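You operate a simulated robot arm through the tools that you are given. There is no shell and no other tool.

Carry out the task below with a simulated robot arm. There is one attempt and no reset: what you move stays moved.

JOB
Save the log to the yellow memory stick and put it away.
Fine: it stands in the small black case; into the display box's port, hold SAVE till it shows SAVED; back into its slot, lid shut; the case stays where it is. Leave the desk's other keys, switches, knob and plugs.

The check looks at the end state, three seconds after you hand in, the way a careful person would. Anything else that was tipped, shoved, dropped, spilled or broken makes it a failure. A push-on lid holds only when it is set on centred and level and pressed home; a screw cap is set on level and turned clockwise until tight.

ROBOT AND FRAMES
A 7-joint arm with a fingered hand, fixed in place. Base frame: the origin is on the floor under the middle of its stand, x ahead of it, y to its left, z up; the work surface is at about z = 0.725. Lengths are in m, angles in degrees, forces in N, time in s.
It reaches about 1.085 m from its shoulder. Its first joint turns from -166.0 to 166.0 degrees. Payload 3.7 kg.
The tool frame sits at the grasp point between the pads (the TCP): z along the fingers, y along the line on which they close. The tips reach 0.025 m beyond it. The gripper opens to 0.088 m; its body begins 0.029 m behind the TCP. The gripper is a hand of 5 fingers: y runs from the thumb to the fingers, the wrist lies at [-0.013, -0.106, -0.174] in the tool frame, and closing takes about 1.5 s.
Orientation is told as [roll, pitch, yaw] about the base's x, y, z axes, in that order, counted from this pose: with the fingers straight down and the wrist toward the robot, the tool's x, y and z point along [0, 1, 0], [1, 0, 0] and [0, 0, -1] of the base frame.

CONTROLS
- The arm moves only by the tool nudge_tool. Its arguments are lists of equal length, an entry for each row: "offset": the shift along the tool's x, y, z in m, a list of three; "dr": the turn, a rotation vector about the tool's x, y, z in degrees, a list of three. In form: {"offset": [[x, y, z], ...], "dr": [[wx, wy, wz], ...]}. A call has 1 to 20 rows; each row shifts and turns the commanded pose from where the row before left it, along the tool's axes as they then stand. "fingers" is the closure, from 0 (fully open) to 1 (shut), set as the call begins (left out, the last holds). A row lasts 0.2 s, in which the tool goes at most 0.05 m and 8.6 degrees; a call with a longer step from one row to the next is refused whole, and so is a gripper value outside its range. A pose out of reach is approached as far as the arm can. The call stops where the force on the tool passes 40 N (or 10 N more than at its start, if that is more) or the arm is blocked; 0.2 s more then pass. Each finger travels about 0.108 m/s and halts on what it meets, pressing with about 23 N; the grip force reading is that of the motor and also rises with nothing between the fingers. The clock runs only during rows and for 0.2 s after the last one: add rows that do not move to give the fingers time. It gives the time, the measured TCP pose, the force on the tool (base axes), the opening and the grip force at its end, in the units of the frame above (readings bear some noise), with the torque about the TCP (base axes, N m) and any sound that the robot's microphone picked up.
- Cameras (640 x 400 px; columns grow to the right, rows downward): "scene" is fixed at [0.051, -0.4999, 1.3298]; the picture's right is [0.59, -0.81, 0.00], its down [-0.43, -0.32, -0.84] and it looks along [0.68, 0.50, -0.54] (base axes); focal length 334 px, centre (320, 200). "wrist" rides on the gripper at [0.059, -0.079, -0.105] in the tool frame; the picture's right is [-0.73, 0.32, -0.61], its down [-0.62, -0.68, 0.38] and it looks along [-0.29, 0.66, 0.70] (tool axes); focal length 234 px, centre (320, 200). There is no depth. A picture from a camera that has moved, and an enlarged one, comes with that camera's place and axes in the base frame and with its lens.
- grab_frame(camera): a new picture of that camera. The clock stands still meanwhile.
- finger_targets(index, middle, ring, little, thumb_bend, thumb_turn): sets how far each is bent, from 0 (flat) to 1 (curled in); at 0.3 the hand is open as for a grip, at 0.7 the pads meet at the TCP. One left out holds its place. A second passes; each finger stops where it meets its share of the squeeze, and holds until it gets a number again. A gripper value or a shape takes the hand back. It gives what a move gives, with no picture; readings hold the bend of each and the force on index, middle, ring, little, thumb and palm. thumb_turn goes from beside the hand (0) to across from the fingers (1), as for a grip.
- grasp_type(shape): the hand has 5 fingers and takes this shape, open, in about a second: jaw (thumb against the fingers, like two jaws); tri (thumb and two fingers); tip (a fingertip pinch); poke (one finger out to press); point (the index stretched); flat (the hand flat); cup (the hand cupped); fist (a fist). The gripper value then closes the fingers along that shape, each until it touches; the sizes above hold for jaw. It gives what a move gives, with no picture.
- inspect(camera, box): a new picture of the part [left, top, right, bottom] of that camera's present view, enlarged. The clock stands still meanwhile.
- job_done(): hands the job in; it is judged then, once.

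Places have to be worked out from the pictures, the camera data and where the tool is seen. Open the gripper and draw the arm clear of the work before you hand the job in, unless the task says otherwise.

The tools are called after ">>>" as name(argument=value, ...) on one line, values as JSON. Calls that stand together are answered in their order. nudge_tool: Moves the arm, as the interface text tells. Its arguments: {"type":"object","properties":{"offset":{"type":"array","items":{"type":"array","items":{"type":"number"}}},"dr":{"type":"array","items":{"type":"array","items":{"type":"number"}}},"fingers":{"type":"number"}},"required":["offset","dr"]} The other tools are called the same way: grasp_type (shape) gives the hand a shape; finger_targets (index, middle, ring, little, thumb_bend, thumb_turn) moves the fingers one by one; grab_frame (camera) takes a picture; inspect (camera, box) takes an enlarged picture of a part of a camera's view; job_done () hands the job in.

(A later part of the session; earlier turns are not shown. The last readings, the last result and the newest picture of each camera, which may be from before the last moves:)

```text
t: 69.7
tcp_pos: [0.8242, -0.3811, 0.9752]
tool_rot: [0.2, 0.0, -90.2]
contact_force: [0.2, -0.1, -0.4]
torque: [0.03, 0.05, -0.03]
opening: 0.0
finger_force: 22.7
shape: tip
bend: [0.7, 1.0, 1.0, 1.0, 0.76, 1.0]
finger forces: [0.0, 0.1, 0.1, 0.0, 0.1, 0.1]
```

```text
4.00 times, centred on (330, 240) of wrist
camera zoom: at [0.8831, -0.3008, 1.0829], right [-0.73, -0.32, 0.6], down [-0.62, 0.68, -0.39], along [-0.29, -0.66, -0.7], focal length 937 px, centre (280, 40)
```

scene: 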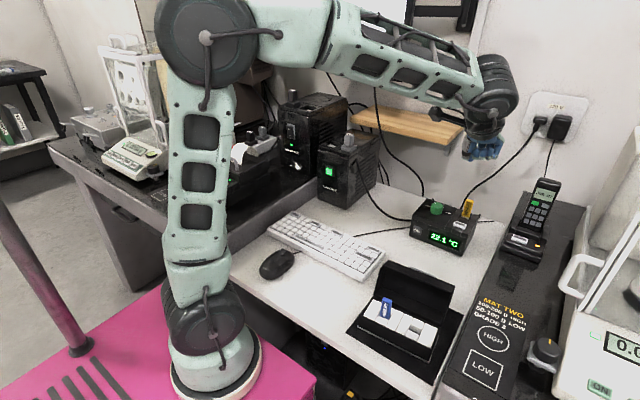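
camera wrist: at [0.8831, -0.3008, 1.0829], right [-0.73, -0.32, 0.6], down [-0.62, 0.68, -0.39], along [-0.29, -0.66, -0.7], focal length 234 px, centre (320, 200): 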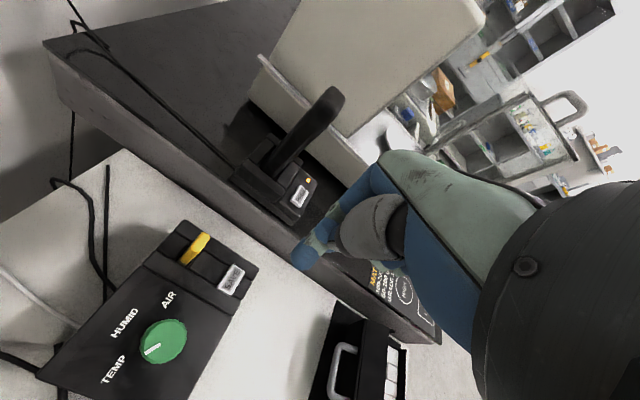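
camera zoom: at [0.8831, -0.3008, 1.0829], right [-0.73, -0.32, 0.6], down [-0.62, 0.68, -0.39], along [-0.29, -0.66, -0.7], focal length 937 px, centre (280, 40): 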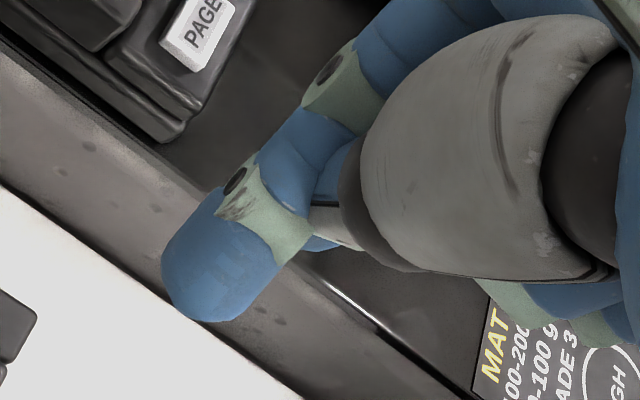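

Fully closed with nothing between, the tips cross. I open slightly to about 5 mm so thumb and index tips sit side by side, and check.

>>> nudge_tool(offset=[[0, 0, 0], [0, 0, 0], [0, 0, 0]], dr=[[0, 0, 0], [0, 0, 0], [0, 0, 0]], fingers=0.93)

>>> inspect(camera="scene", box=[455, 145, 495, 185])

>>> inspect(camera="wrist", box=[270, 190, 390, 290])

```text
t: 70.5
tcp_pos: [0.8233, -0.3806, 0.9759]
tool_rot: [0.2, -0.1, -90.1]
contact_force: [0.9, 0.9, 0.0]
torque: [0.0, 0.0, -0.02]
opening: 0.004
finger_force: 0.0
shape: tip
bend: [0.72, 0.98, 0.99, 0.99, 0.76, 1.0]
finger forces: [0.0, 0.0, 0.0, 0.0, 0.0, 0.1]
```

```text
10.00 times, centred on (475, 165) of scene
camera zoom: at [0.051, -0.4999, 1.3298], right [0.59, -0.81, 0.0], down [-0.43, -0.32, -0.84], along [0.68, 0.5, -0.54], focal length 3345 px, centre (-1230, 550)
```

zoom: 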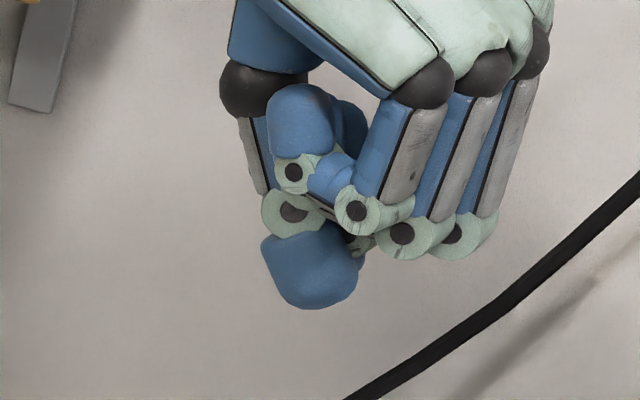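

```text
4.00 times, centred on (330, 240) of wrist
camera zoom: at [0.8831, -0.3009, 1.0829], right [-0.73, -0.32, 0.6], down [-0.62, 0.68, -0.39], along [-0.29, -0.66, -0.7], focal length 937 px, centre (280, 40)
```

zoom: 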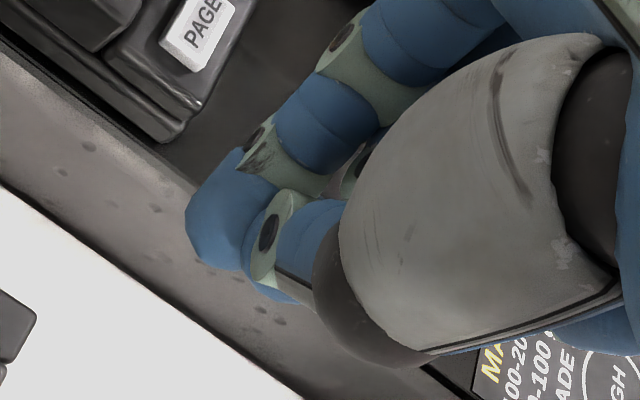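

The two tips now sit side by side at the TCP, their lowest point about 21–25 mm below it — a compact presser. I lower it over SAVE to about 1 cm above the key.

>>> nudge_tool(offset=[[0.0015, 0, 0.03], [0, 0, 0.03], [0, 0, 0.03], [0, 0, 0.025], [0, 0, 0.013]], dr=[[0, 0, 0], [0, 0, 0], [0, 0, 0], [0, 0, 0], [0, 0, 0]])

>>> inspect(camera="scene", box=[420, 170, 500, 260])

>>> inspect(camera="wrist", box=[200, 180, 360, 320])

```text
t: 71.7
tcp_pos: [0.826, -0.3799, 0.8492]
tool_rot: [0.1, 0.0, -90.2]
contact_force: [-0.5, 0.0, 0.3]
torque: [-0.03, 0.01, 0.03]
opening: 0.004
finger_force: 0.0
shape: tip
bend: [0.72, 0.98, 0.99, 0.99, 0.76, 1.0]
finger forces: [0.1, 0.0, 0.0, 0.0, 0.0, 0.0]
```

```text
4.44 times, centred on (460, 215) of scene
camera zoom: at [0.051, -0.4999, 1.3298], right [0.59, -0.81, 0.0], down [-0.43, -0.32, -0.84], along [0.68, 0.5, -0.54], focal length 1487 px, centre (-302, 133)
```

zoom: 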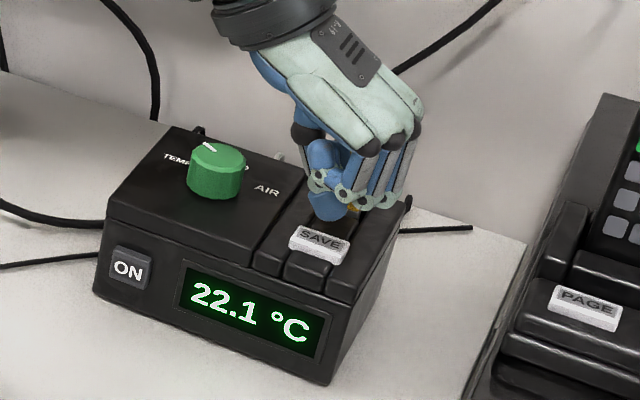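

```text
2.86 times, centred on (280, 250) of wrist
camera zoom: at [0.8852, -0.3009, 0.9557], right [-0.73, -0.32, 0.6], down [-0.62, 0.68, -0.39], along [-0.29, -0.66, -0.7], focal length 669 px, centre (434, 57)
```

zoom: 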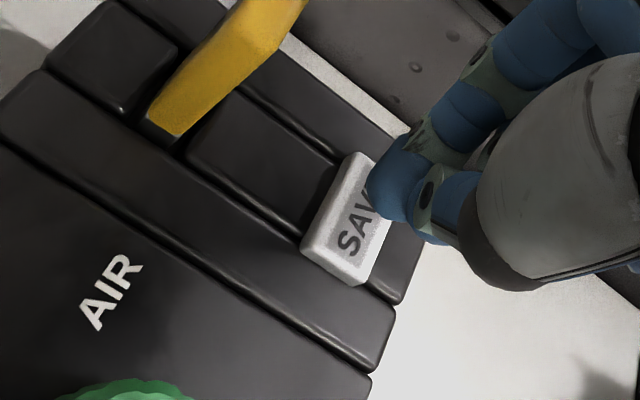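

The tips are lined up above the SAVE key and clear of the stick. I go down in small steps until it presses.

>>> nudge_tool(offset=[[0, 0, 0.004], [0, 0, 0.004], [0, 0, 0.003]], dr=[[0, 0, 0], [0, 0, 0], [0, 0, 0]])

>>> inspect(camera="scene", box=[420, 170, 500, 260])

>>> inspect(camera="wrist", box=[200, 180, 360, 320])

```text
t: 72.5
tcp_pos: [0.8262, -0.3801, 0.8382]
tool_rot: [0.2, 0.0, -90.3]
contact_force: [0.3, -0.3, -0.4]
torque: [0.0, 0.01, 0.02]
opening: 0.0041
finger_force: 0.1
shape: tip
bend: [0.72, 0.98, 0.99, 0.99, 0.76, 1.0]
finger forces: [0.0, 0.0, 0.0, 0.0, 0.1, 0.1]
```

```text
4.44 times, centred on (460, 215) of scene
camera zoom: at [0.051, -0.4999, 1.3298], right [0.59, -0.81, 0.0], down [-0.43, -0.32, -0.84], along [0.68, 0.5, -0.54], focal length 1487 px, centre (-302, 133)
```

zoom: 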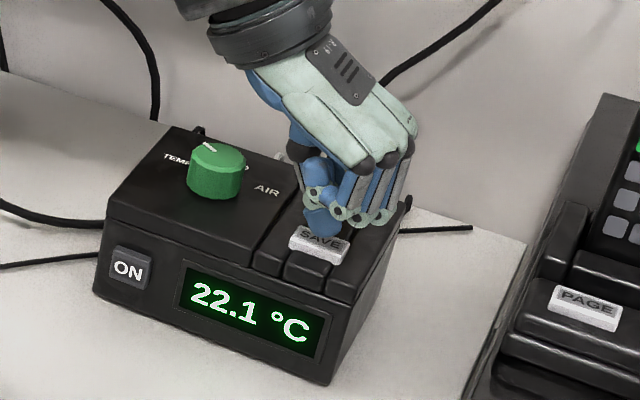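

```text
2.86 times, centred on (280, 250) of wrist
camera zoom: at [0.8853, -0.3007, 0.9439], right [-0.73, -0.32, 0.6], down [-0.62, 0.68, -0.39], along [-0.29, -0.66, -0.7], focal length 669 px, centre (434, 57)
```

zoom: 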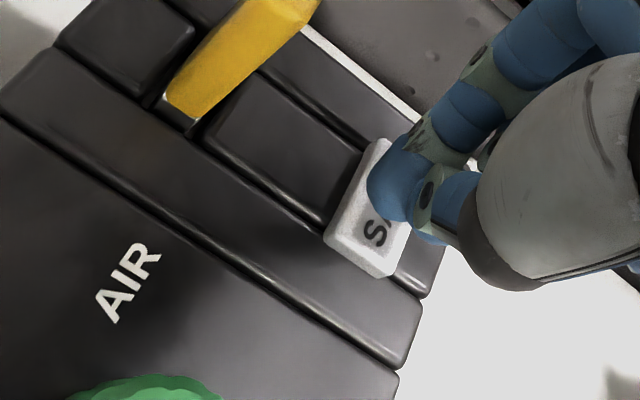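

Close to touching and well lined up. I continue in 2 mm steps, watching force and display.

>>> nudge_tool(offset=[[0, 0, 0.002], [0, 0, 0.002], [0, 0, 0.002]], dr=[[0, 0, 0], [0, 0, 0], [0, 0, 0]])

>>> inspect(camera="scene", box=[420, 170, 500, 260])

```text
t: 73.3
tcp_pos: [0.8264, -0.3806, 0.8335]
tool_rot: [0.2, 0.1, -90.2]
contact_force: [-0.5, 0.4, 0.7]
torque: [0.0, 0.03, 0.01]
opening: 0.0039
finger_force: 0.1
shape: tip
bend: [0.72, 0.98, 0.99, 0.99, 0.76, 1.0]
finger forces: [0.0, 0.1, 0.0, 0.0, 0.1, 0.0]
```

```text
4.44 times, centred on (460, 215) of scene
camera zoom: at [0.051, -0.4999, 1.3298], right [0.59, -0.81, 0.0], down [-0.43, -0.32, -0.84], along [0.68, 0.5, -0.54], focal length 1487 px, centre (-302, 133)
```

zoom: 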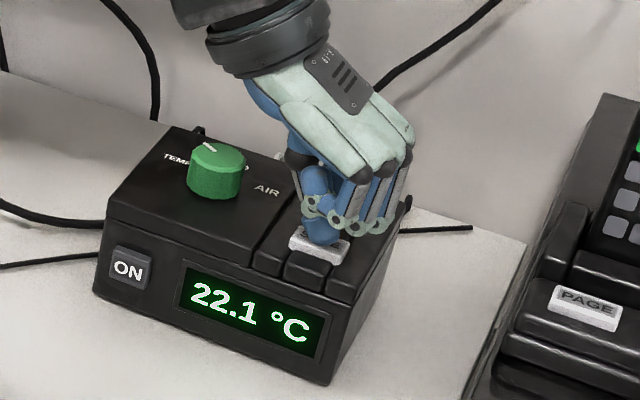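

>>> nudge_tool(offset=[[0, 0, 0.0015], [0, 0, 0.0015]], dr=[[0, 0, 0], [0, 0, 0]])

>>> inspect(camera="scene", box=[420, 170, 500, 260])

```text
t: 73.9
tcp_pos: [0.827, -0.3808, 0.8296]
tool_rot: [0.1, 0.0, -90.2]
contact_force: [0.3, 0.2, 2.3]
torque: [0.0, -0.02, 0.01]
opening: 0.0039
finger_force: 0.0
shape: tip
bend: [0.72, 0.98, 0.99, 0.99, 0.76, 1.0]
finger forces: [0.0, 0.0, 0.1, 0.0, 0.0, 0.1]
heard: click
```

```text
4.44 times, centred on (460, 215) of scene
camera zoom: at [0.051, -0.4999, 1.3298], right [0.59, -0.81, 0.0], down [-0.43, -0.32, -0.84], along [0.68, 0.5, -0.54], focal length 1487 px, centre (-302, 133)
```

zoom: 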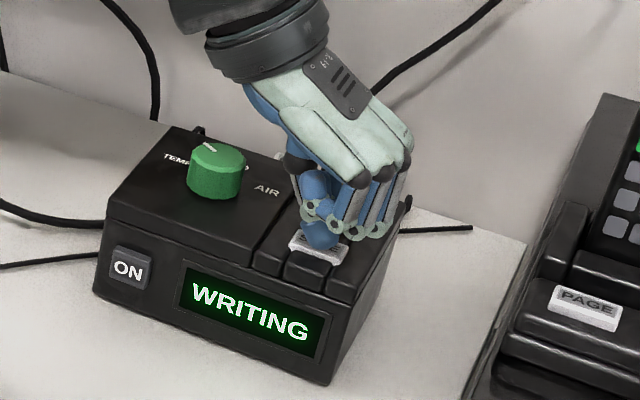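

A click, and the display shows WRITING — so the stick is seated. I press a hair further for a secure hold and keep holding.

>>> nudge_tool(offset=[[0, 0, 0.0005], [0, 0, 0], [0, 0, 0], [0, 0, 0], [0, 0, 0], [0, 0, 0], [0, 0, 0], [0, 0, 0], [0, 0, 0], [0, 0, 0]], dr=[[0, 0, 0], [0, 0, 0], [0, 0, 0], [0, 0, 0], [0, 0, 0], [0, 0, 0], [0, 0, 0], [0, 0, 0], [0, 0, 0], [0, 0, 0]])

>>> inspect(camera="scene", box=[420, 170, 500, 260])

```text
t: 76.1
tcp_pos: [0.8268, -0.3797, 0.8276]
tool_rot: [0.2, 0.0, -90.2]
contact_force: [0.2, 0.4, 3.9]
torque: [0.02, 0.0, 0.04]
opening: 0.0041
finger_force: 0.0
shape: tip
bend: [0.72, 0.98, 0.99, 0.99, 0.77, 1.0]
finger forces: [0.0, 0.0, 0.0, 0.0, 0.1, 0.1]
```

```text
4.44 times, centred on (460, 215) of scene
camera zoom: at [0.051, -0.4999, 1.3298], right [0.59, -0.81, 0.0], down [-0.43, -0.32, -0.84], along [0.68, 0.5, -0.54], focal length 1487 px, centre (-302, 133)
```

zoom: 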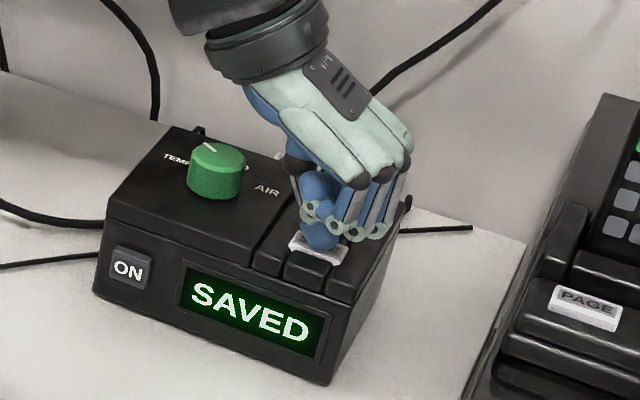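

The display shows SAVED. I lift off the key straight up and check what the display shows afterwards.

>>> nudge_tool(offset=[[0, 0, -0.005], [0, 0, -0.02], [0, 0, -0.04], [0, 0, -0.045], [0, 0, -0.045]], dr=[[0, 0, 0], [0, 0, 0], [0, 0, 0], [0, 0, 0], [0, 0, 0]])

>>> inspect(camera="scene", box=[410, 170, 500, 260])

>>> grab_frame(camera="wrist")

```text
t: 77.3
tcp_pos: [0.8262, -0.3803, 0.9824]
tool_rot: [0.1, 0.0, -90.1]
contact_force: [0.4, -0.8, 0.3]
torque: [0.0, -0.02, -0.01]
opening: 0.0043
finger_force: 0.1
shape: tip
bend: [0.72, 0.98, 0.99, 0.99, 0.76, 1.0]
finger forces: [0.0, 0.0, 0.0, 0.0, 0.0, 0.1]
```

```text
4.44 times, centred on (455, 215) of scene
camera zoom: at [0.051, -0.4999, 1.3298], right [0.59, -0.81, 0.0], down [-0.43, -0.32, -0.84], along [0.68, 0.5, -0.54], focal length 1487 px, centre (-280, 133)
```

zoom: 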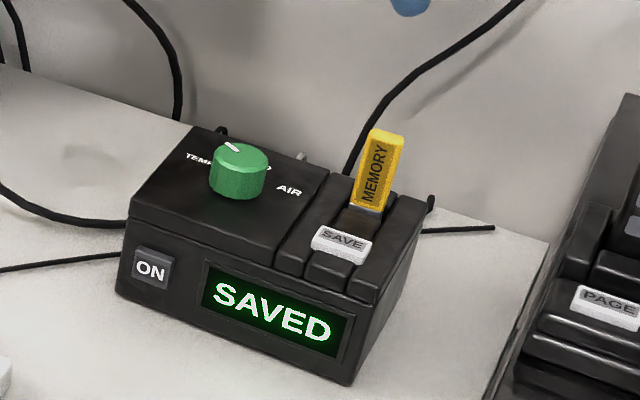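

```text
taken
camera wrist: at [0.8839, -0.3012, 1.0883], right [-0.73, -0.32, 0.61], down [-0.62, 0.68, -0.38], along [-0.29, -0.66, -0.7], focal length 234 px, centre (320, 200)
```

wrist: 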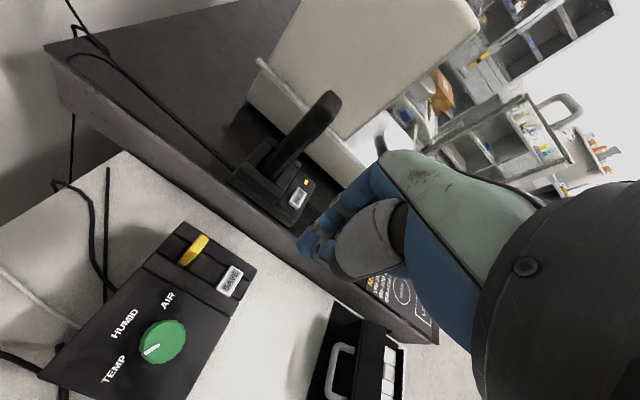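

SAVED stays on the display after release. I open the pinch, go back above the stick and come down around it as before.

>>> nudge_tool(offset=[[0.025, 0, 0], [0.0255, 0, 0], [0, 0, 0], [0, 0, 0.03], [0, 0, 0.03]], dr=[[0, 0, 0], [0, 0, 0], [0, 0, 0], [0, 0, 0], [0, 0, 0]], fingers=0.55)

>>> inspect(camera="scene", box=[430, 150, 510, 230])

>>> inspect(camera="wrist", box=[200, 180, 360, 320])

```text
t: 78.5
tcp_pos: [0.8776, -0.3803, 0.9221]
tool_rot: [0.2, 0.0, -90.2]
contact_force: [1.1, 0.3, 0.1]
torque: [0.03, 0.02, -0.01]
opening: 0.039
finger_force: 0.1
shape: tip
bend: [0.73, 0.98, 0.99, 0.99, 0.71, 1.0]
finger forces: [0.1, 0.0, 0.0, 0.1, 0.1, 0.0]
```

```text
5.00 times, centred on (470, 190) of scene
camera zoom: at [0.051, -0.4999, 1.3298], right [0.59, -0.81, 0.0], down [-0.43, -0.32, -0.84], along [0.68, 0.5, -0.54], focal length 1673 px, centre (-430, 250)
```

zoom: 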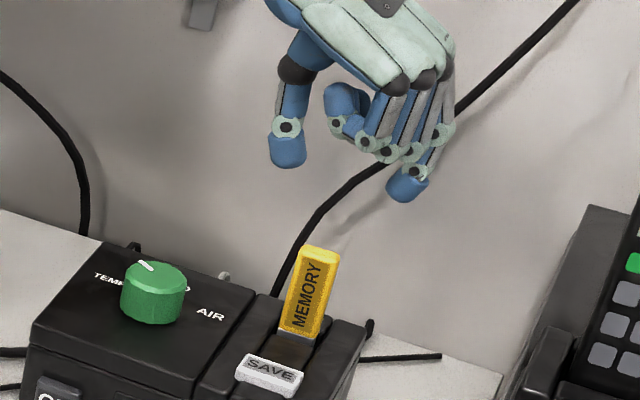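

```text
2.86 times, centred on (280, 250) of wrist
camera zoom: at [0.9355, -0.3013, 1.0292], right [-0.73, -0.32, 0.6], down [-0.62, 0.68, -0.39], along [-0.29, -0.66, -0.7], focal length 669 px, centre (434, 57)
```

zoom: 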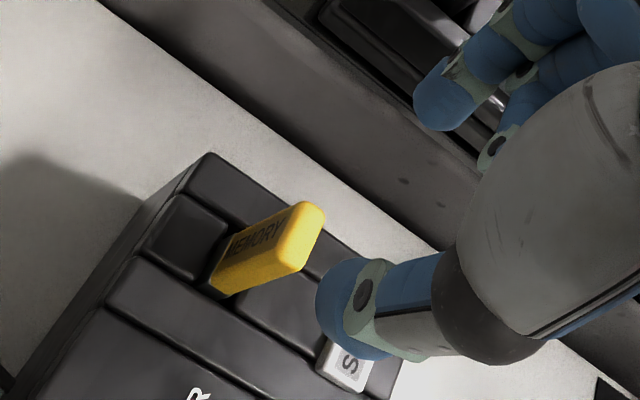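

Stick top is at about (0.8755, −0.380). I shift 1.5 mm and descend around it.

>>> nudge_tool(offset=[[-0.0012, 0, 0.02], [0, 0, 0.02], [0, 0, 0.014], [0, 0, 0.0095]], dr=[[0, 0, 0], [0, 0, 0], [0, 0, 0], [0, 0, 0]])

>>> inspect(camera="scene", box=[430, 160, 500, 230])

>>> inspect(camera="wrist", box=[220, 190, 340, 300])

```text
t: 79.5
tcp_pos: [0.8751, -0.3799, 0.8607]
tool_rot: [0.2, 0.1, -90.2]
contact_force: [0.0, 0.2, -0.2]
torque: [0.05, -0.02, -0.04]
opening: 0.0392
finger_force: 0.0
shape: tip
bend: [0.73, 0.98, 0.99, 0.99, 0.71, 1.0]
finger forces: [0.0, 0.0, 0.0, 0.0, 0.0, 0.0]
```

```text
5.71 times, centred on (465, 195) of scene
camera zoom: at [0.051, -0.4999, 1.3298], right [0.59, -0.81, 0.0], down [-0.43, -0.32, -0.84], along [0.68, 0.5, -0.54], focal length 1912 px, centre (-509, 229)
```

zoom: 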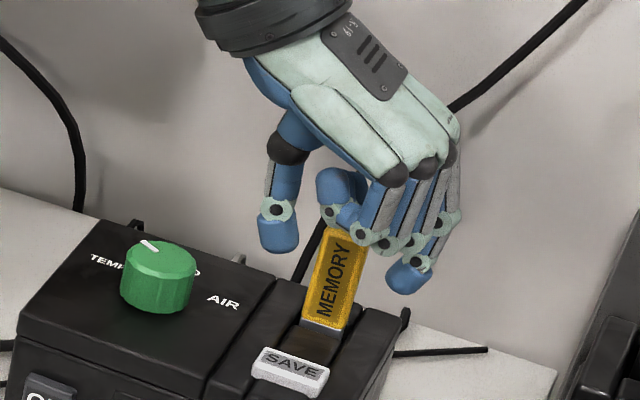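

```text
3.64 times, centred on (280, 245) of wrist
camera zoom: at [0.9343, -0.3007, 0.9657], right [-0.73, -0.32, 0.6], down [-0.62, 0.68, -0.39], along [-0.29, -0.66, -0.7], focal length 852 px, centre (466, 36)
```

zoom: 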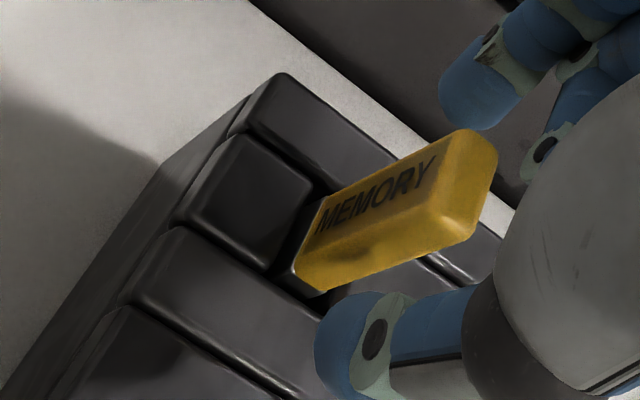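

Aligned. I descend 3 mm more and close the pinch.

>>> nudge_tool(offset=[[0.0005, 0, 0.003], [0, 0, 0], [0, 0, 0]], dr=[[0, 0, 0], [0, 0, 0], [0, 0, 0]], fingers=0.74)

>>> nudge_tool(offset=[[0, 0, 0], [0, 0, 0], [0, 0, 0]], dr=[[0, 0, 0], [0, 0, 0], [0, 0, 0]], fingers=0.82)

>>> inspect(camera="wrist", box=[220, 190, 340, 300])

>>> inspect(camera="scene", box=[400, 160, 500, 260])

```text
t: 80.3
tcp_pos: [0.8757, -0.3813, 0.8563]
tool_rot: [0.2, -0.1, -90.2]
contact_force: [0.0, -0.4, 0.3]
torque: [0.02, 0.01, -0.01]
opening: 0.0234
finger_force: 0.1
shape: tip
bend: [0.73, 0.98, 0.99, 0.99, 0.74, 1.0]
finger forces: [0.0, 0.1, 0.1, 0.1, 0.0, 0.0]
```

```text
t: 81.1
tcp_pos: [0.8759, -0.3797, 0.8561]
tool_rot: [0.1, 0.0, -90.2]
contact_force: [0.3, -0.3, 0.5]
torque: [0.01, -0.01, -0.01]
opening: 0.0167
finger_force: 0.2
shape: tip
bend: [0.72, 0.98, 0.99, 0.99, 0.74, 1.0]
finger forces: [0.6, 0.0, 0.1, 0.1, 0.7, 0.0]
```

```text
3.64 times, centred on (280, 245) of wrist
camera zoom: at [0.9349, -0.3008, 0.9627], right [-0.73, -0.32, 0.6], down [-0.62, 0.68, -0.39], along [-0.29, -0.66, -0.7], focal length 852 px, centre (466, 36)
```

zoom: 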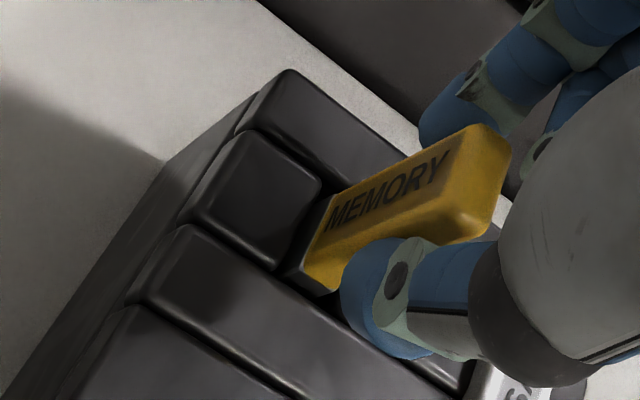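

```text
4.00 times, centred on (450, 210) of scene
camera zoom: at [0.051, -0.4999, 1.3298], right [0.59, -0.81, 0.0], down [-0.43, -0.32, -0.84], along [0.68, 0.5, -0.54], focal length 1338 px, centre (-200, 160)
```

zoom: 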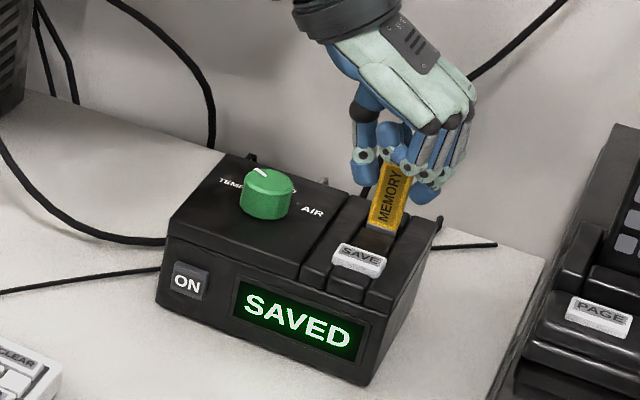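

Light contact on both sides. I close firmly and lift gently out of the port.

>>> nudge_tool(offset=[[0, 0, 0], [0, 0, 0]], dr=[[0, 0, 0], [0, 0, 0]], fingers=0.88)

>>> nudge_tool(offset=[[0, 0, -0.002], [0, 0, -0.003], [0, 0, -0.005]], dr=[[0, 0, 0], [0, 0, 0], [0, 0, 0]])

>>> inspect(camera="scene", box=[400, 160, 500, 260])

```text
t: 81.7
tcp_pos: [0.8759, -0.3795, 0.8558]
tool_rot: [0.2, 0.0, -90.2]
contact_force: [0.1, 0.2, -0.1]
torque: [-0.03, 0.01, -0.01]
opening: 0.0155
finger_force: 23.0
shape: tip
bend: [0.72, 1.0, 1.0, 1.0, 0.75, 1.0]
finger forces: [20.5, 0.1, 0.1, 0.0, 20.5, 0.0]
```

```text
t: 82.5
tcp_pos: [0.8762, -0.3811, 0.8661]
tool_rot: [0.2, 0.0, -90.2]
contact_force: [0.2, 0.4, -0.5]
torque: [-0.02, 0.0, -0.01]
opening: 0.0155
finger_force: 22.6
shape: tip
bend: [0.72, 1.0, 1.0, 1.0, 0.75, 1.0]
finger forces: [20.5, 0.0, 0.0, 0.1, 20.3, 0.1]
```

```text
4.00 times, centred on (450, 210) of scene
camera zoom: at [0.051, -0.4999, 1.3298], right [0.59, -0.81, 0.0], down [-0.43, -0.32, -0.84], along [0.68, 0.5, -0.54], focal length 1338 px, centre (-200, 160)
```

zoom: 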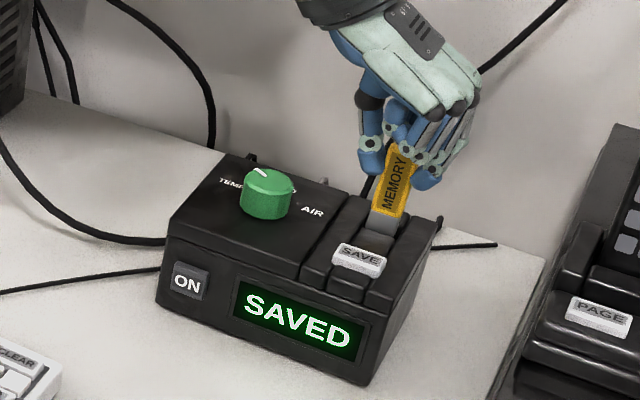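

The stick slides out freely and the box stays put. I raise it well clear and look at it.

>>> nudge_tool(offset=[[0, 0, -0.015], [0, 0, -0.03], [0, 0, -0.045], [0, 0, -0.045]], dr=[[0, 0, 0], [0, 0, 0], [0, 0, 0], [0, 0, 0]])

>>> inspect(camera="scene", box=[400, 130, 520, 260])

>>> inspect(camera="wrist", box=[220, 190, 360, 320])

>>> inspect(camera="scene", box=[350, 250, 460, 360])

```text
t: 83.5
tcp_pos: [0.8743, -0.3795, 1.0013]
tool_rot: [0.1, 0.0, -90.2]
contact_force: [-0.5, -1.0, 0.0]
torque: [-0.01, 0.0, -0.04]
opening: 0.0152
finger_force: 22.9
shape: tip
bend: [0.72, 1.0, 1.0, 1.0, 0.75, 1.0]
finger forces: [20.5, 0.0, 0.1, 0.0, 20.5, 0.0]
```

```text
3.08 times, centred on (460, 195) of scene
camera zoom: at [0.051, -0.4999, 1.3298], right [0.59, -0.81, 0.0], down [-0.43, -0.32, -0.84], along [0.68, 0.5, -0.54], focal length 1029 px, centre (-111, 215)
```

zoom: 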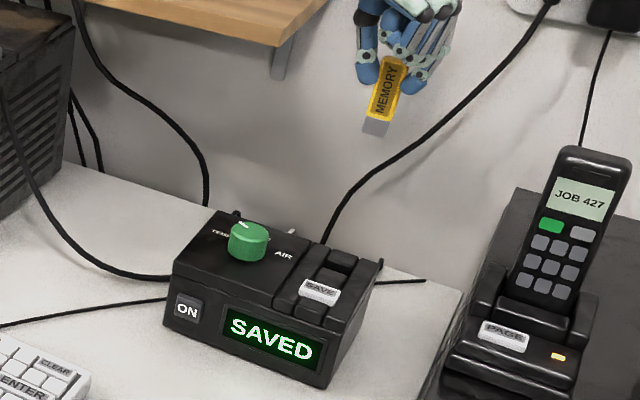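

```text
3.08 times, centred on (290, 255) of wrist
camera zoom: at [0.934, -0.3005, 1.1076], right [-0.73, -0.32, 0.61], down [-0.62, 0.68, -0.38], along [-0.29, -0.66, -0.7], focal length 720 px, centre (412, 31)
```

zoom: 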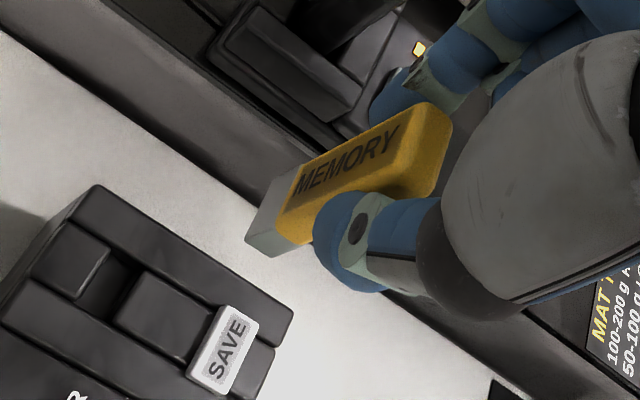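

```text
3.64 times, centred on (405, 305) of scene
camera zoom: at [0.051, -0.4999, 1.3298], right [0.59, -0.81, 0.0], down [-0.43, -0.32, -0.84], along [0.68, 0.5, -0.54], focal length 1216 px, centre (11, -182)
```

zoom: 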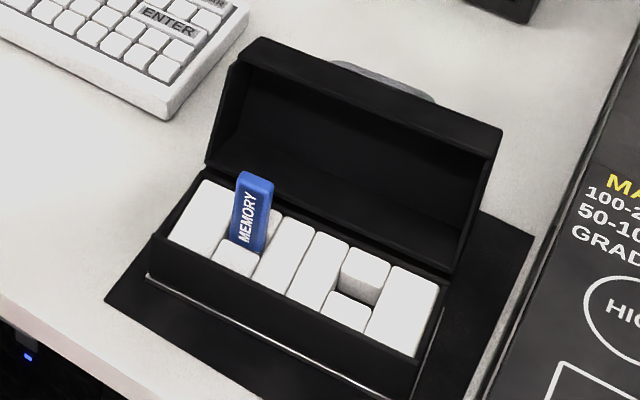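

The stick is held straight, the box shows SAVED and everything else is unmoved. I carry it back high over the case and turn to −85° again.

>>> nudge_tool(offset=[[-0.0373, 0.0021, 0], [-0.0373, 0.0021, 0], [-0.0373, 0.0021, 0], [-0.0373, 0.0021, 0], [-0.0373, 0.0021, 0], [-0.0373, 0.0021, 0], [-0.0373, 0.0021, 0], [-0.0373, 0.0021, 0], [-0.0373, 0.0021, 0], [-0.0373, 0.0021, 0], [0, 0, 0.03], [0, 0, 0.03], [0, 0, 0.01]], dr=[[0, 0, 0], [0, 0, 0], [0, 0, 0], [0, 0, 0], [0, 0, 0], [0, 0, 0], [0, 0, 0], [0, 0, 0], [0, 0, -2.45], [0, 0, -2.45], [0, 0, 0], [0, 0, 0], [0, 0, 0]])

>>> inspect(camera="wrist", box=[200, 190, 350, 320])

>>> inspect(camera="scene", box=[350, 230, 470, 350])

```text
t: 86.3
tcp_pos: [0.5027, -0.4024, 0.9298]
tool_rot: [0.3, 0.1, -85.3]
contact_force: [-0.7, 1.1, 0.3]
torque: [0.01, 0.02, -0.04]
opening: 0.0156
finger_force: 22.7
shape: tip
bend: [0.72, 1.0, 1.0, 1.0, 0.75, 1.0]
finger forces: [20.4, 0.0, 0.0, 0.0, 20.3, 0.0]
```

```text
3.08 times, centred on (275, 255) of wrist
camera zoom: at [0.5542, -0.3172, 1.0364], right [-0.7, -0.38, 0.6], down [-0.68, 0.63, -0.39], along [-0.23, -0.68, -0.7], focal length 720 px, centre (458, 31)
```

zoom: 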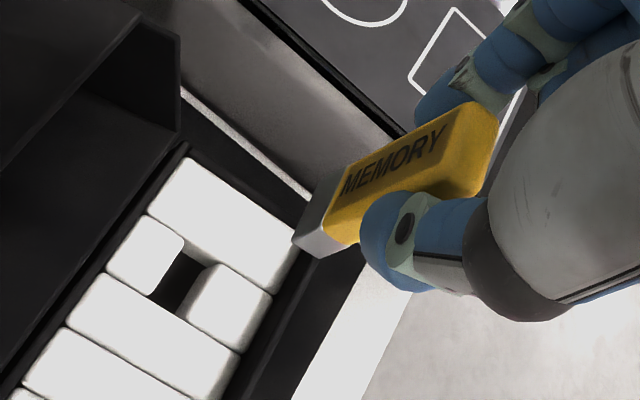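

```text
3.33 times, centred on (410, 290) of scene
camera zoom: at [0.051, -0.4999, 1.3298], right [0.59, -0.81, 0.0], down [-0.43, -0.32, -0.84], along [0.68, 0.5, -0.54], focal length 1115 px, centre (20, -100)
```

zoom: 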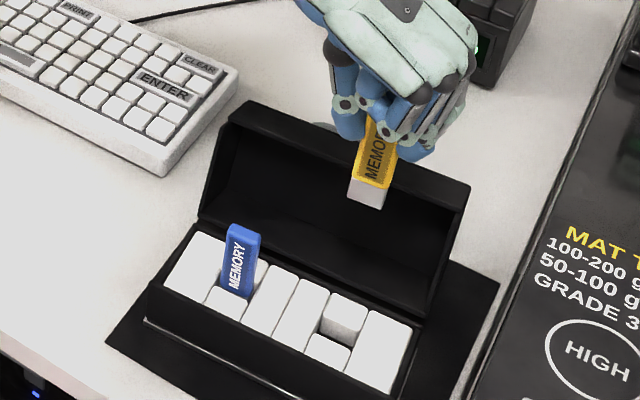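

Comparing plug and slot in the same picture, the plug needs about 2 mm toward +y. I correct and lower until the plug is about 1.5 cm above the foam, then check again.

>>> nudge_tool(offset=[[0.0004, -0.002, 0.02], [0, 0, 0.02], [0, 0, 0.02], [0, 0, 0.02], [0, 0, 0.008]], dr=[[0, 0, 0], [0, 0, 0], [0, 0, 0], [0, 0, 0], [0, 0, 0]])

>>> inspect(camera="wrist", box=[220, 200, 320, 300])

>>> inspect(camera="scene", box=[380, 270, 440, 340])

```text
t: 87.5
tcp_pos: [0.504, -0.3998, 0.8431]
tool_rot: [0.1, 0.0, -85.4]
contact_force: [0.9, 0.2, -0.8]
torque: [-0.01, -0.02, 0.01]
opening: 0.0153
finger_force: 23.1
shape: tip
bend: [0.72, 1.0, 1.0, 1.0, 0.75, 1.0]
finger forces: [20.4, 0.0, 0.0, 0.0, 20.4, 0.0]
```

```text
4.00 times, centred on (270, 250) of wrist
camera zoom: at [0.5556, -0.3157, 0.9483], right [-0.7, -0.38, 0.6], down [-0.68, 0.63, -0.39], along [-0.23, -0.68, -0.7], focal length 937 px, centre (520, 0)
```

zoom: 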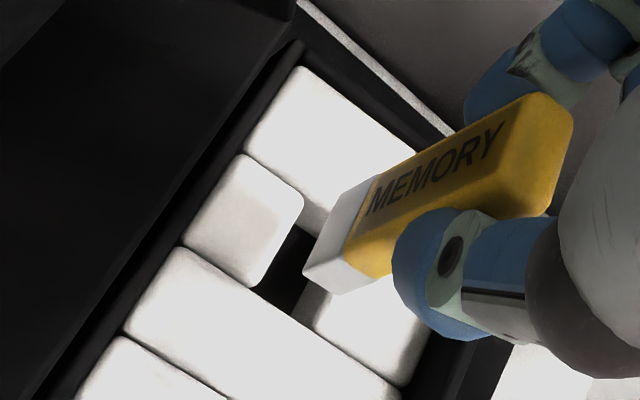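

```text
5.71 times, centred on (410, 305) of scene
camera zoom: at [0.051, -0.4999, 1.3298], right [0.59, -0.81, 0.0], down [-0.43, -0.32, -0.84], along [0.68, 0.5, -0.54], focal length 1912 px, centre (-194, -400)
```

zoom: 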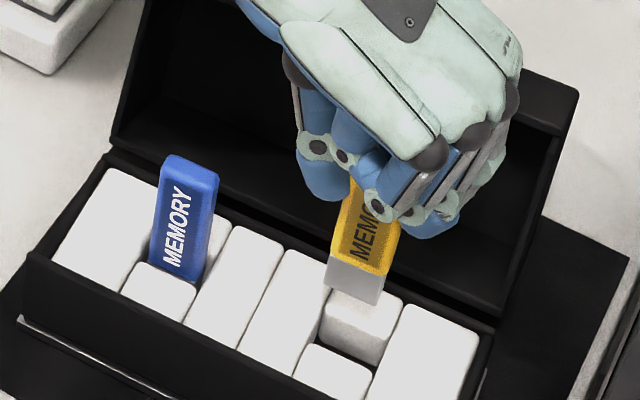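

Both cameras now say the plug is about 1.6 mm too far back and 1 mm too far left. I correct and lower 12 mm more.

>>> nudge_tool(offset=[[-0.0017, 0.0009, 0], [0, 0, 0.006], [0, 0, 0.006]], dr=[[0, 0, 0], [0, 0, 0], [0, 0, 0]])

>>> inspect(camera="wrist", box=[220, 200, 320, 300])

>>> inspect(camera="scene", box=[395, 285, 435, 335])

```text
t: 88.3
tcp_pos: [0.5012, -0.4011, 0.8309]
tool_rot: [0.1, 0.0, -85.3]
contact_force: [-0.3, -0.4, 0.0]
torque: [0.02, -0.01, 0.0]
opening: 0.0152
finger_force: 23.5
shape: tip
bend: [0.72, 1.0, 1.0, 1.0, 0.75, 1.0]
finger forces: [20.5, 0.0, 0.0, 0.0, 20.4, 0.0]
```

```text
4.00 times, centred on (270, 250) of wrist
camera zoom: at [0.554, -0.3165, 0.9366], right [-0.7, -0.38, 0.6], down [-0.68, 0.63, -0.39], along [-0.23, -0.68, -0.7], focal length 937 px, centre (520, 0)
```

zoom: 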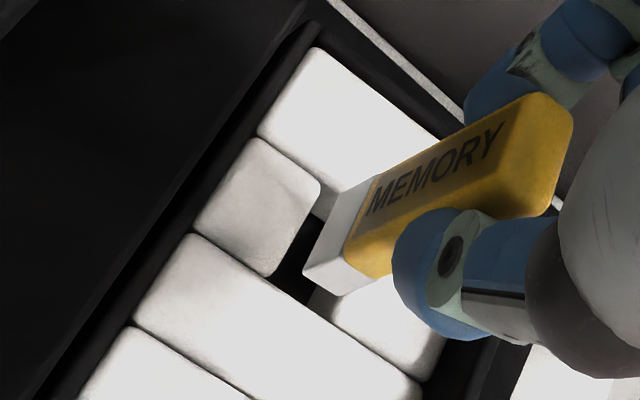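

```text
8.00 times, centred on (415, 310) of scene
camera zoom: at [0.051, -0.4999, 1.3298], right [0.59, -0.81, 0.0], down [-0.43, -0.32, -0.84], along [0.68, 0.5, -0.54], focal length 2676 px, centre (-440, -680)
```

zoom: 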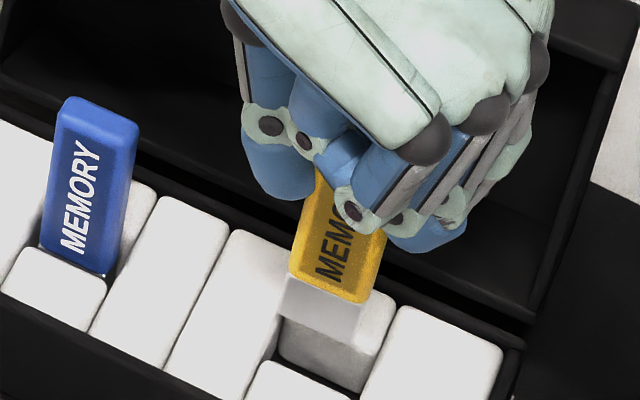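

Remaining offset is about 1.5 mm too far back, y is good. I correct that and lower in small steps, watching the force.

>>> nudge_tool(offset=[[-0.0015, 0, 0], [0, 0, 0.004], [0, 0, 0.004]], dr=[[0, 0, 0], [0, 0, 0], [0, 0, 0]])

>>> inspect(camera="wrist", box=[220, 200, 320, 300])

>>> inspect(camera="scene", box=[395, 285, 435, 335])

```text
t: 89.1
tcp_pos: [0.5005, -0.3999, 0.8213]
tool_rot: [0.2, 0.0, -85.2]
contact_force: [-0.7, 0.9, -0.3]
torque: [0.0, -0.01, 0.02]
opening: 0.0153
finger_force: 23.4
shape: tip
bend: [0.72, 1.0, 1.0, 1.0, 0.75, 1.0]
finger forces: [20.4, 0.0, 0.0, 0.1, 20.5, 0.0]
```

```text
4.00 times, centred on (270, 250) of wrist
camera zoom: at [0.5521, -0.3162, 0.9286], right [-0.7, -0.38, 0.6], down [-0.68, 0.63, -0.39], along [-0.23, -0.68, -0.7], focal length 937 px, centre (520, 0)
```

zoom: 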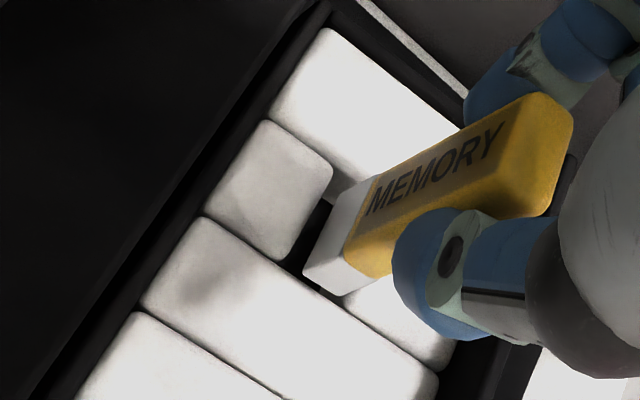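

```text
8.00 times, centred on (415, 310) of scene
camera zoom: at [0.051, -0.4999, 1.3298], right [0.59, -0.81, 0.0], down [-0.43, -0.32, -0.84], along [0.68, 0.5, -0.54], focal length 2676 px, centre (-440, -680)
```

zoom: 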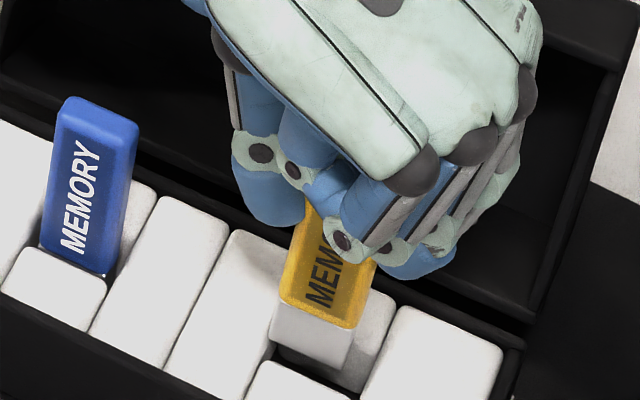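

Margins now: about 1–2 mm in y and 2–4 mm in x around the plug. I fine-tune by half a millimetre and continue down in 3 mm steps.

>>> nudge_tool(offset=[[0.0006, 0.0006, 0], [0, 0, 0.003], [0, 0, 0.003]], dr=[[0, 0, 0], [0, 0, 0], [0, 0, 0]])

>>> inspect(camera="wrist", box=[220, 200, 320, 300])

>>> inspect(camera="scene", box=[395, 285, 435, 335])

```text
t: 89.9
tcp_pos: [0.5006, -0.4006, 0.8157]
tool_rot: [0.3, 0.0, -85.5]
contact_force: [-0.2, -0.3, -0.8]
torque: [0.0, -0.01, 0.03]
opening: 0.0153
finger_force: 22.8
shape: tip
bend: [0.72, 1.0, 1.0, 1.0, 0.75, 1.0]
finger forces: [20.4, 0.0, 0.0, 0.0, 20.4, 0.0]
```

```text
4.00 times, centred on (270, 250) of wrist
camera zoom: at [0.5528, -0.317, 0.9226], right [-0.7, -0.38, 0.6], down [-0.68, 0.63, -0.39], along [-0.23, -0.68, -0.7], focal length 937 px, centre (520, 0)
```

zoom: 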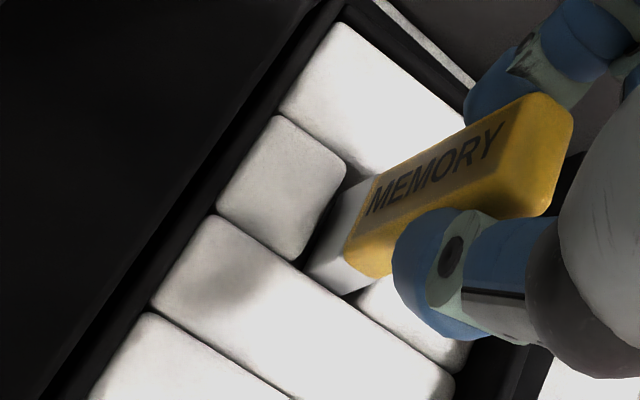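

```text
8.00 times, centred on (415, 310) of scene
camera zoom: at [0.051, -0.4999, 1.3298], right [0.59, -0.81, 0.0], down [-0.43, -0.32, -0.84], along [0.68, 0.5, -0.54], focal length 2676 px, centre (-440, -680)
```

zoom: 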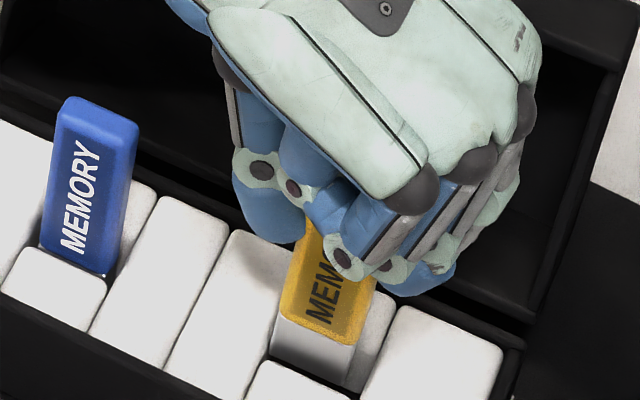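

The plug is entering the slot with no contact force. I continue down.

>>> nudge_tool(offset=[[0, 0, 0.003], [0, 0, 0.003]], dr=[[0, 0, 0], [0, 0, 0]])

>>> inspect(camera="wrist", box=[220, 200, 320, 300])

>>> inspect(camera="scene", box=[395, 285, 435, 335])

```text
t: 90.5
tcp_pos: [0.5007, -0.4006, 0.8105]
tool_rot: [0.2, 0.1, -85.3]
contact_force: [-0.5, -1.0, -0.6]
torque: [-0.04, 0.02, -0.01]
opening: 0.0153
finger_force: 23.1
shape: tip
bend: [0.72, 1.0, 1.0, 1.0, 0.75, 1.0]
finger forces: [20.8, 0.1, 0.0, 0.1, 20.4, 0.0]
```

```text
4.00 times, centred on (270, 250) of wrist
camera zoom: at [0.5526, -0.317, 0.9166], right [-0.7, -0.38, 0.6], down [-0.68, 0.63, -0.39], along [-0.23, -0.68, -0.7], focal length 937 px, centre (520, 0)
```

zoom: 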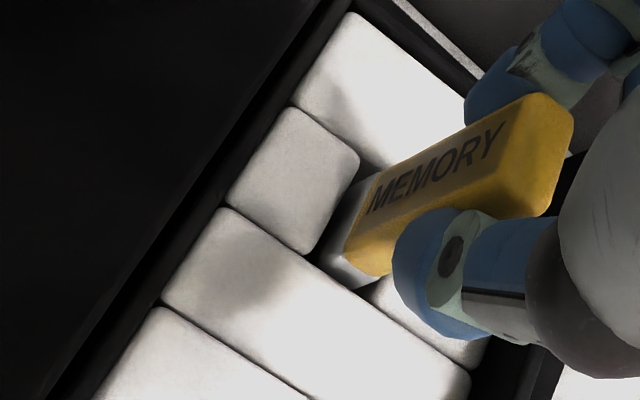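

```text
8.00 times, centred on (415, 310) of scene
camera zoom: at [0.051, -0.4999, 1.3298], right [0.59, -0.81, 0.0], down [-0.43, -0.32, -0.84], along [0.68, 0.5, -0.54], focal length 2676 px, centre (-440, -680)
```

zoom: 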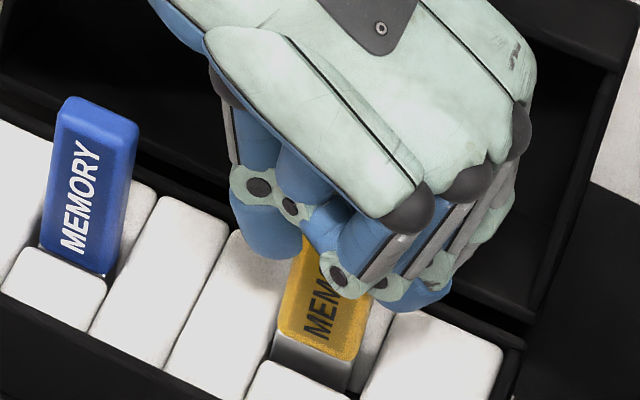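

It slides in freely. I lower the last few millimetres in 2 mm steps until it seats.

>>> nudge_tool(offset=[[0, 0, 0.002], [0, 0, 0.002]], dr=[[0, 0, 0], [0, 0, 0]])

>>> inspect(camera="scene", box=[375, 275, 435, 345])

```text
t: 91.1
tcp_pos: [0.5021, -0.4012, 0.8069]
tool_rot: [0.2, 0.0, -85.4]
contact_force: [0.3, -0.3, 1.7]
torque: [-0.04, 0.01, 0.0]
opening: 0.0155
finger_force: 23.1
shape: tip
bend: [0.72, 1.0, 1.0, 1.0, 0.75, 1.0]
finger forces: [20.9, 0.0, 0.0, 0.1, 20.4, 0.0]
```

```text
5.71 times, centred on (405, 310) of scene
camera zoom: at [0.051, -0.4999, 1.3298], right [0.59, -0.81, 0.0], down [-0.43, -0.32, -0.84], along [0.68, 0.5, -0.54], focal length 1912 px, centre (-166, -429)
```

zoom: 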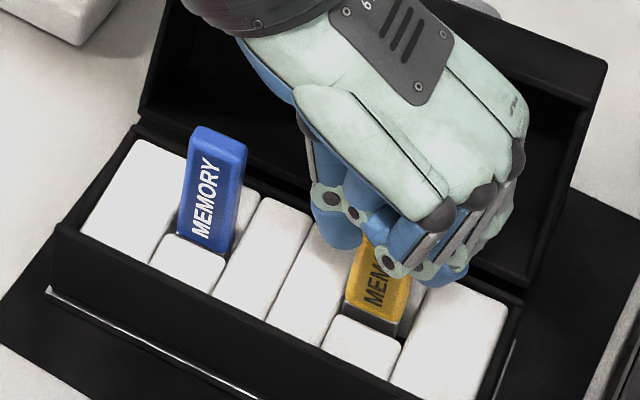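

>>> nudge_tool(offset=[[0, 0, 0.0015], [0, 0, 0.0015]], dr=[[0, 0, 0], [0, 0, 0]])

>>> inspect(camera="scene", box=[375, 275, 435, 345])

>>> inspect(camera="wrist", box=[220, 200, 320, 300])

```text
t: 91.7
tcp_pos: [0.5015, -0.4015, 0.8026]
tool_rot: [0.2, 0.0, -85.3]
contact_force: [-0.1, -0.7, 1.4]
torque: [-0.03, 0.01, -0.01]
opening: 0.0155
finger_force: 22.7
shape: tip
bend: [0.72, 1.0, 1.0, 1.0, 0.75, 1.0]
finger forces: [21.1, 0.0, 0.1, 0.0, 20.4, 0.0]
```

```text
5.71 times, centred on (405, 310) of scene
camera zoom: at [0.051, -0.4999, 1.3298], right [0.59, -0.81, 0.0], down [-0.43, -0.32, -0.84], along [0.68, 0.5, -0.54], focal length 1912 px, centre (-166, -429)
```

zoom: 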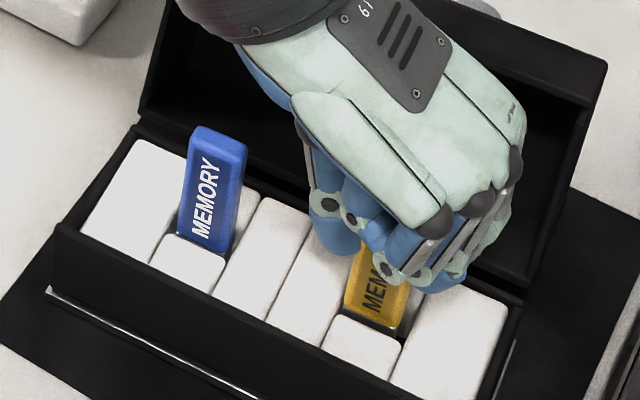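

```text
4.00 times, centred on (270, 250) of wrist
camera zoom: at [0.5528, -0.3168, 0.9094], right [-0.7, -0.38, 0.6], down [-0.68, 0.63, -0.39], along [-0.23, -0.68, -0.7], focal length 937 px, centre (520, 0)
```

zoom: 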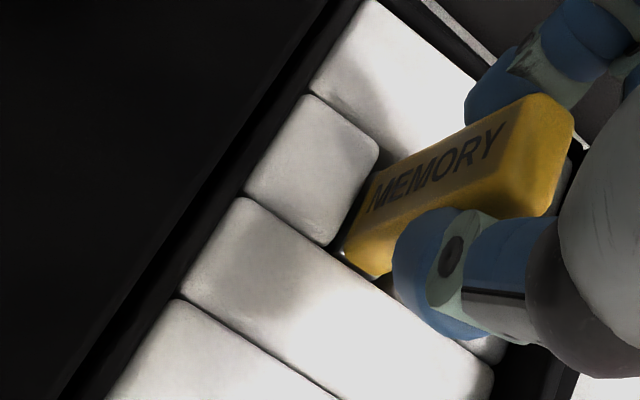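

Still no firm seat; I continue in 1 mm steps.

>>> nudge_tool(offset=[[0, 0, 0.001], [0, 0, 0.001]], dr=[[0, 0, 0], [0, 0, 0]])

>>> inspect(camera="scene", box=[395, 285, 435, 335])

```text
t: 92.3
tcp_pos: [0.5007, -0.4016, 0.8013]
tool_rot: [0.3, 0.1, -85.3]
contact_force: [-0.2, -0.2, 0.6]
torque: [-0.04, 0.0, 0.01]
opening: 0.0151
finger_force: 22.9
shape: tip
bend: [0.72, 1.0, 1.0, 1.0, 0.75, 1.0]
finger forces: [21.1, 0.0, 0.0, 0.0, 20.3, 0.0]
```

```text
8.00 times, centred on (415, 310) of scene
camera zoom: at [0.051, -0.4999, 1.3298], right [0.59, -0.81, 0.0], down [-0.43, -0.32, -0.84], along [0.68, 0.5, -0.54], focal length 2676 px, centre (-440, -680)
```

zoom: 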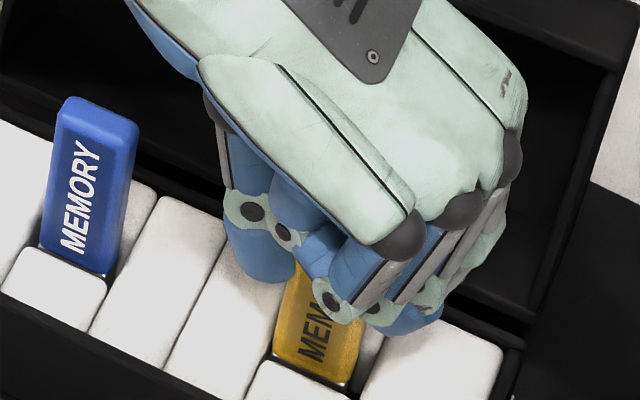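

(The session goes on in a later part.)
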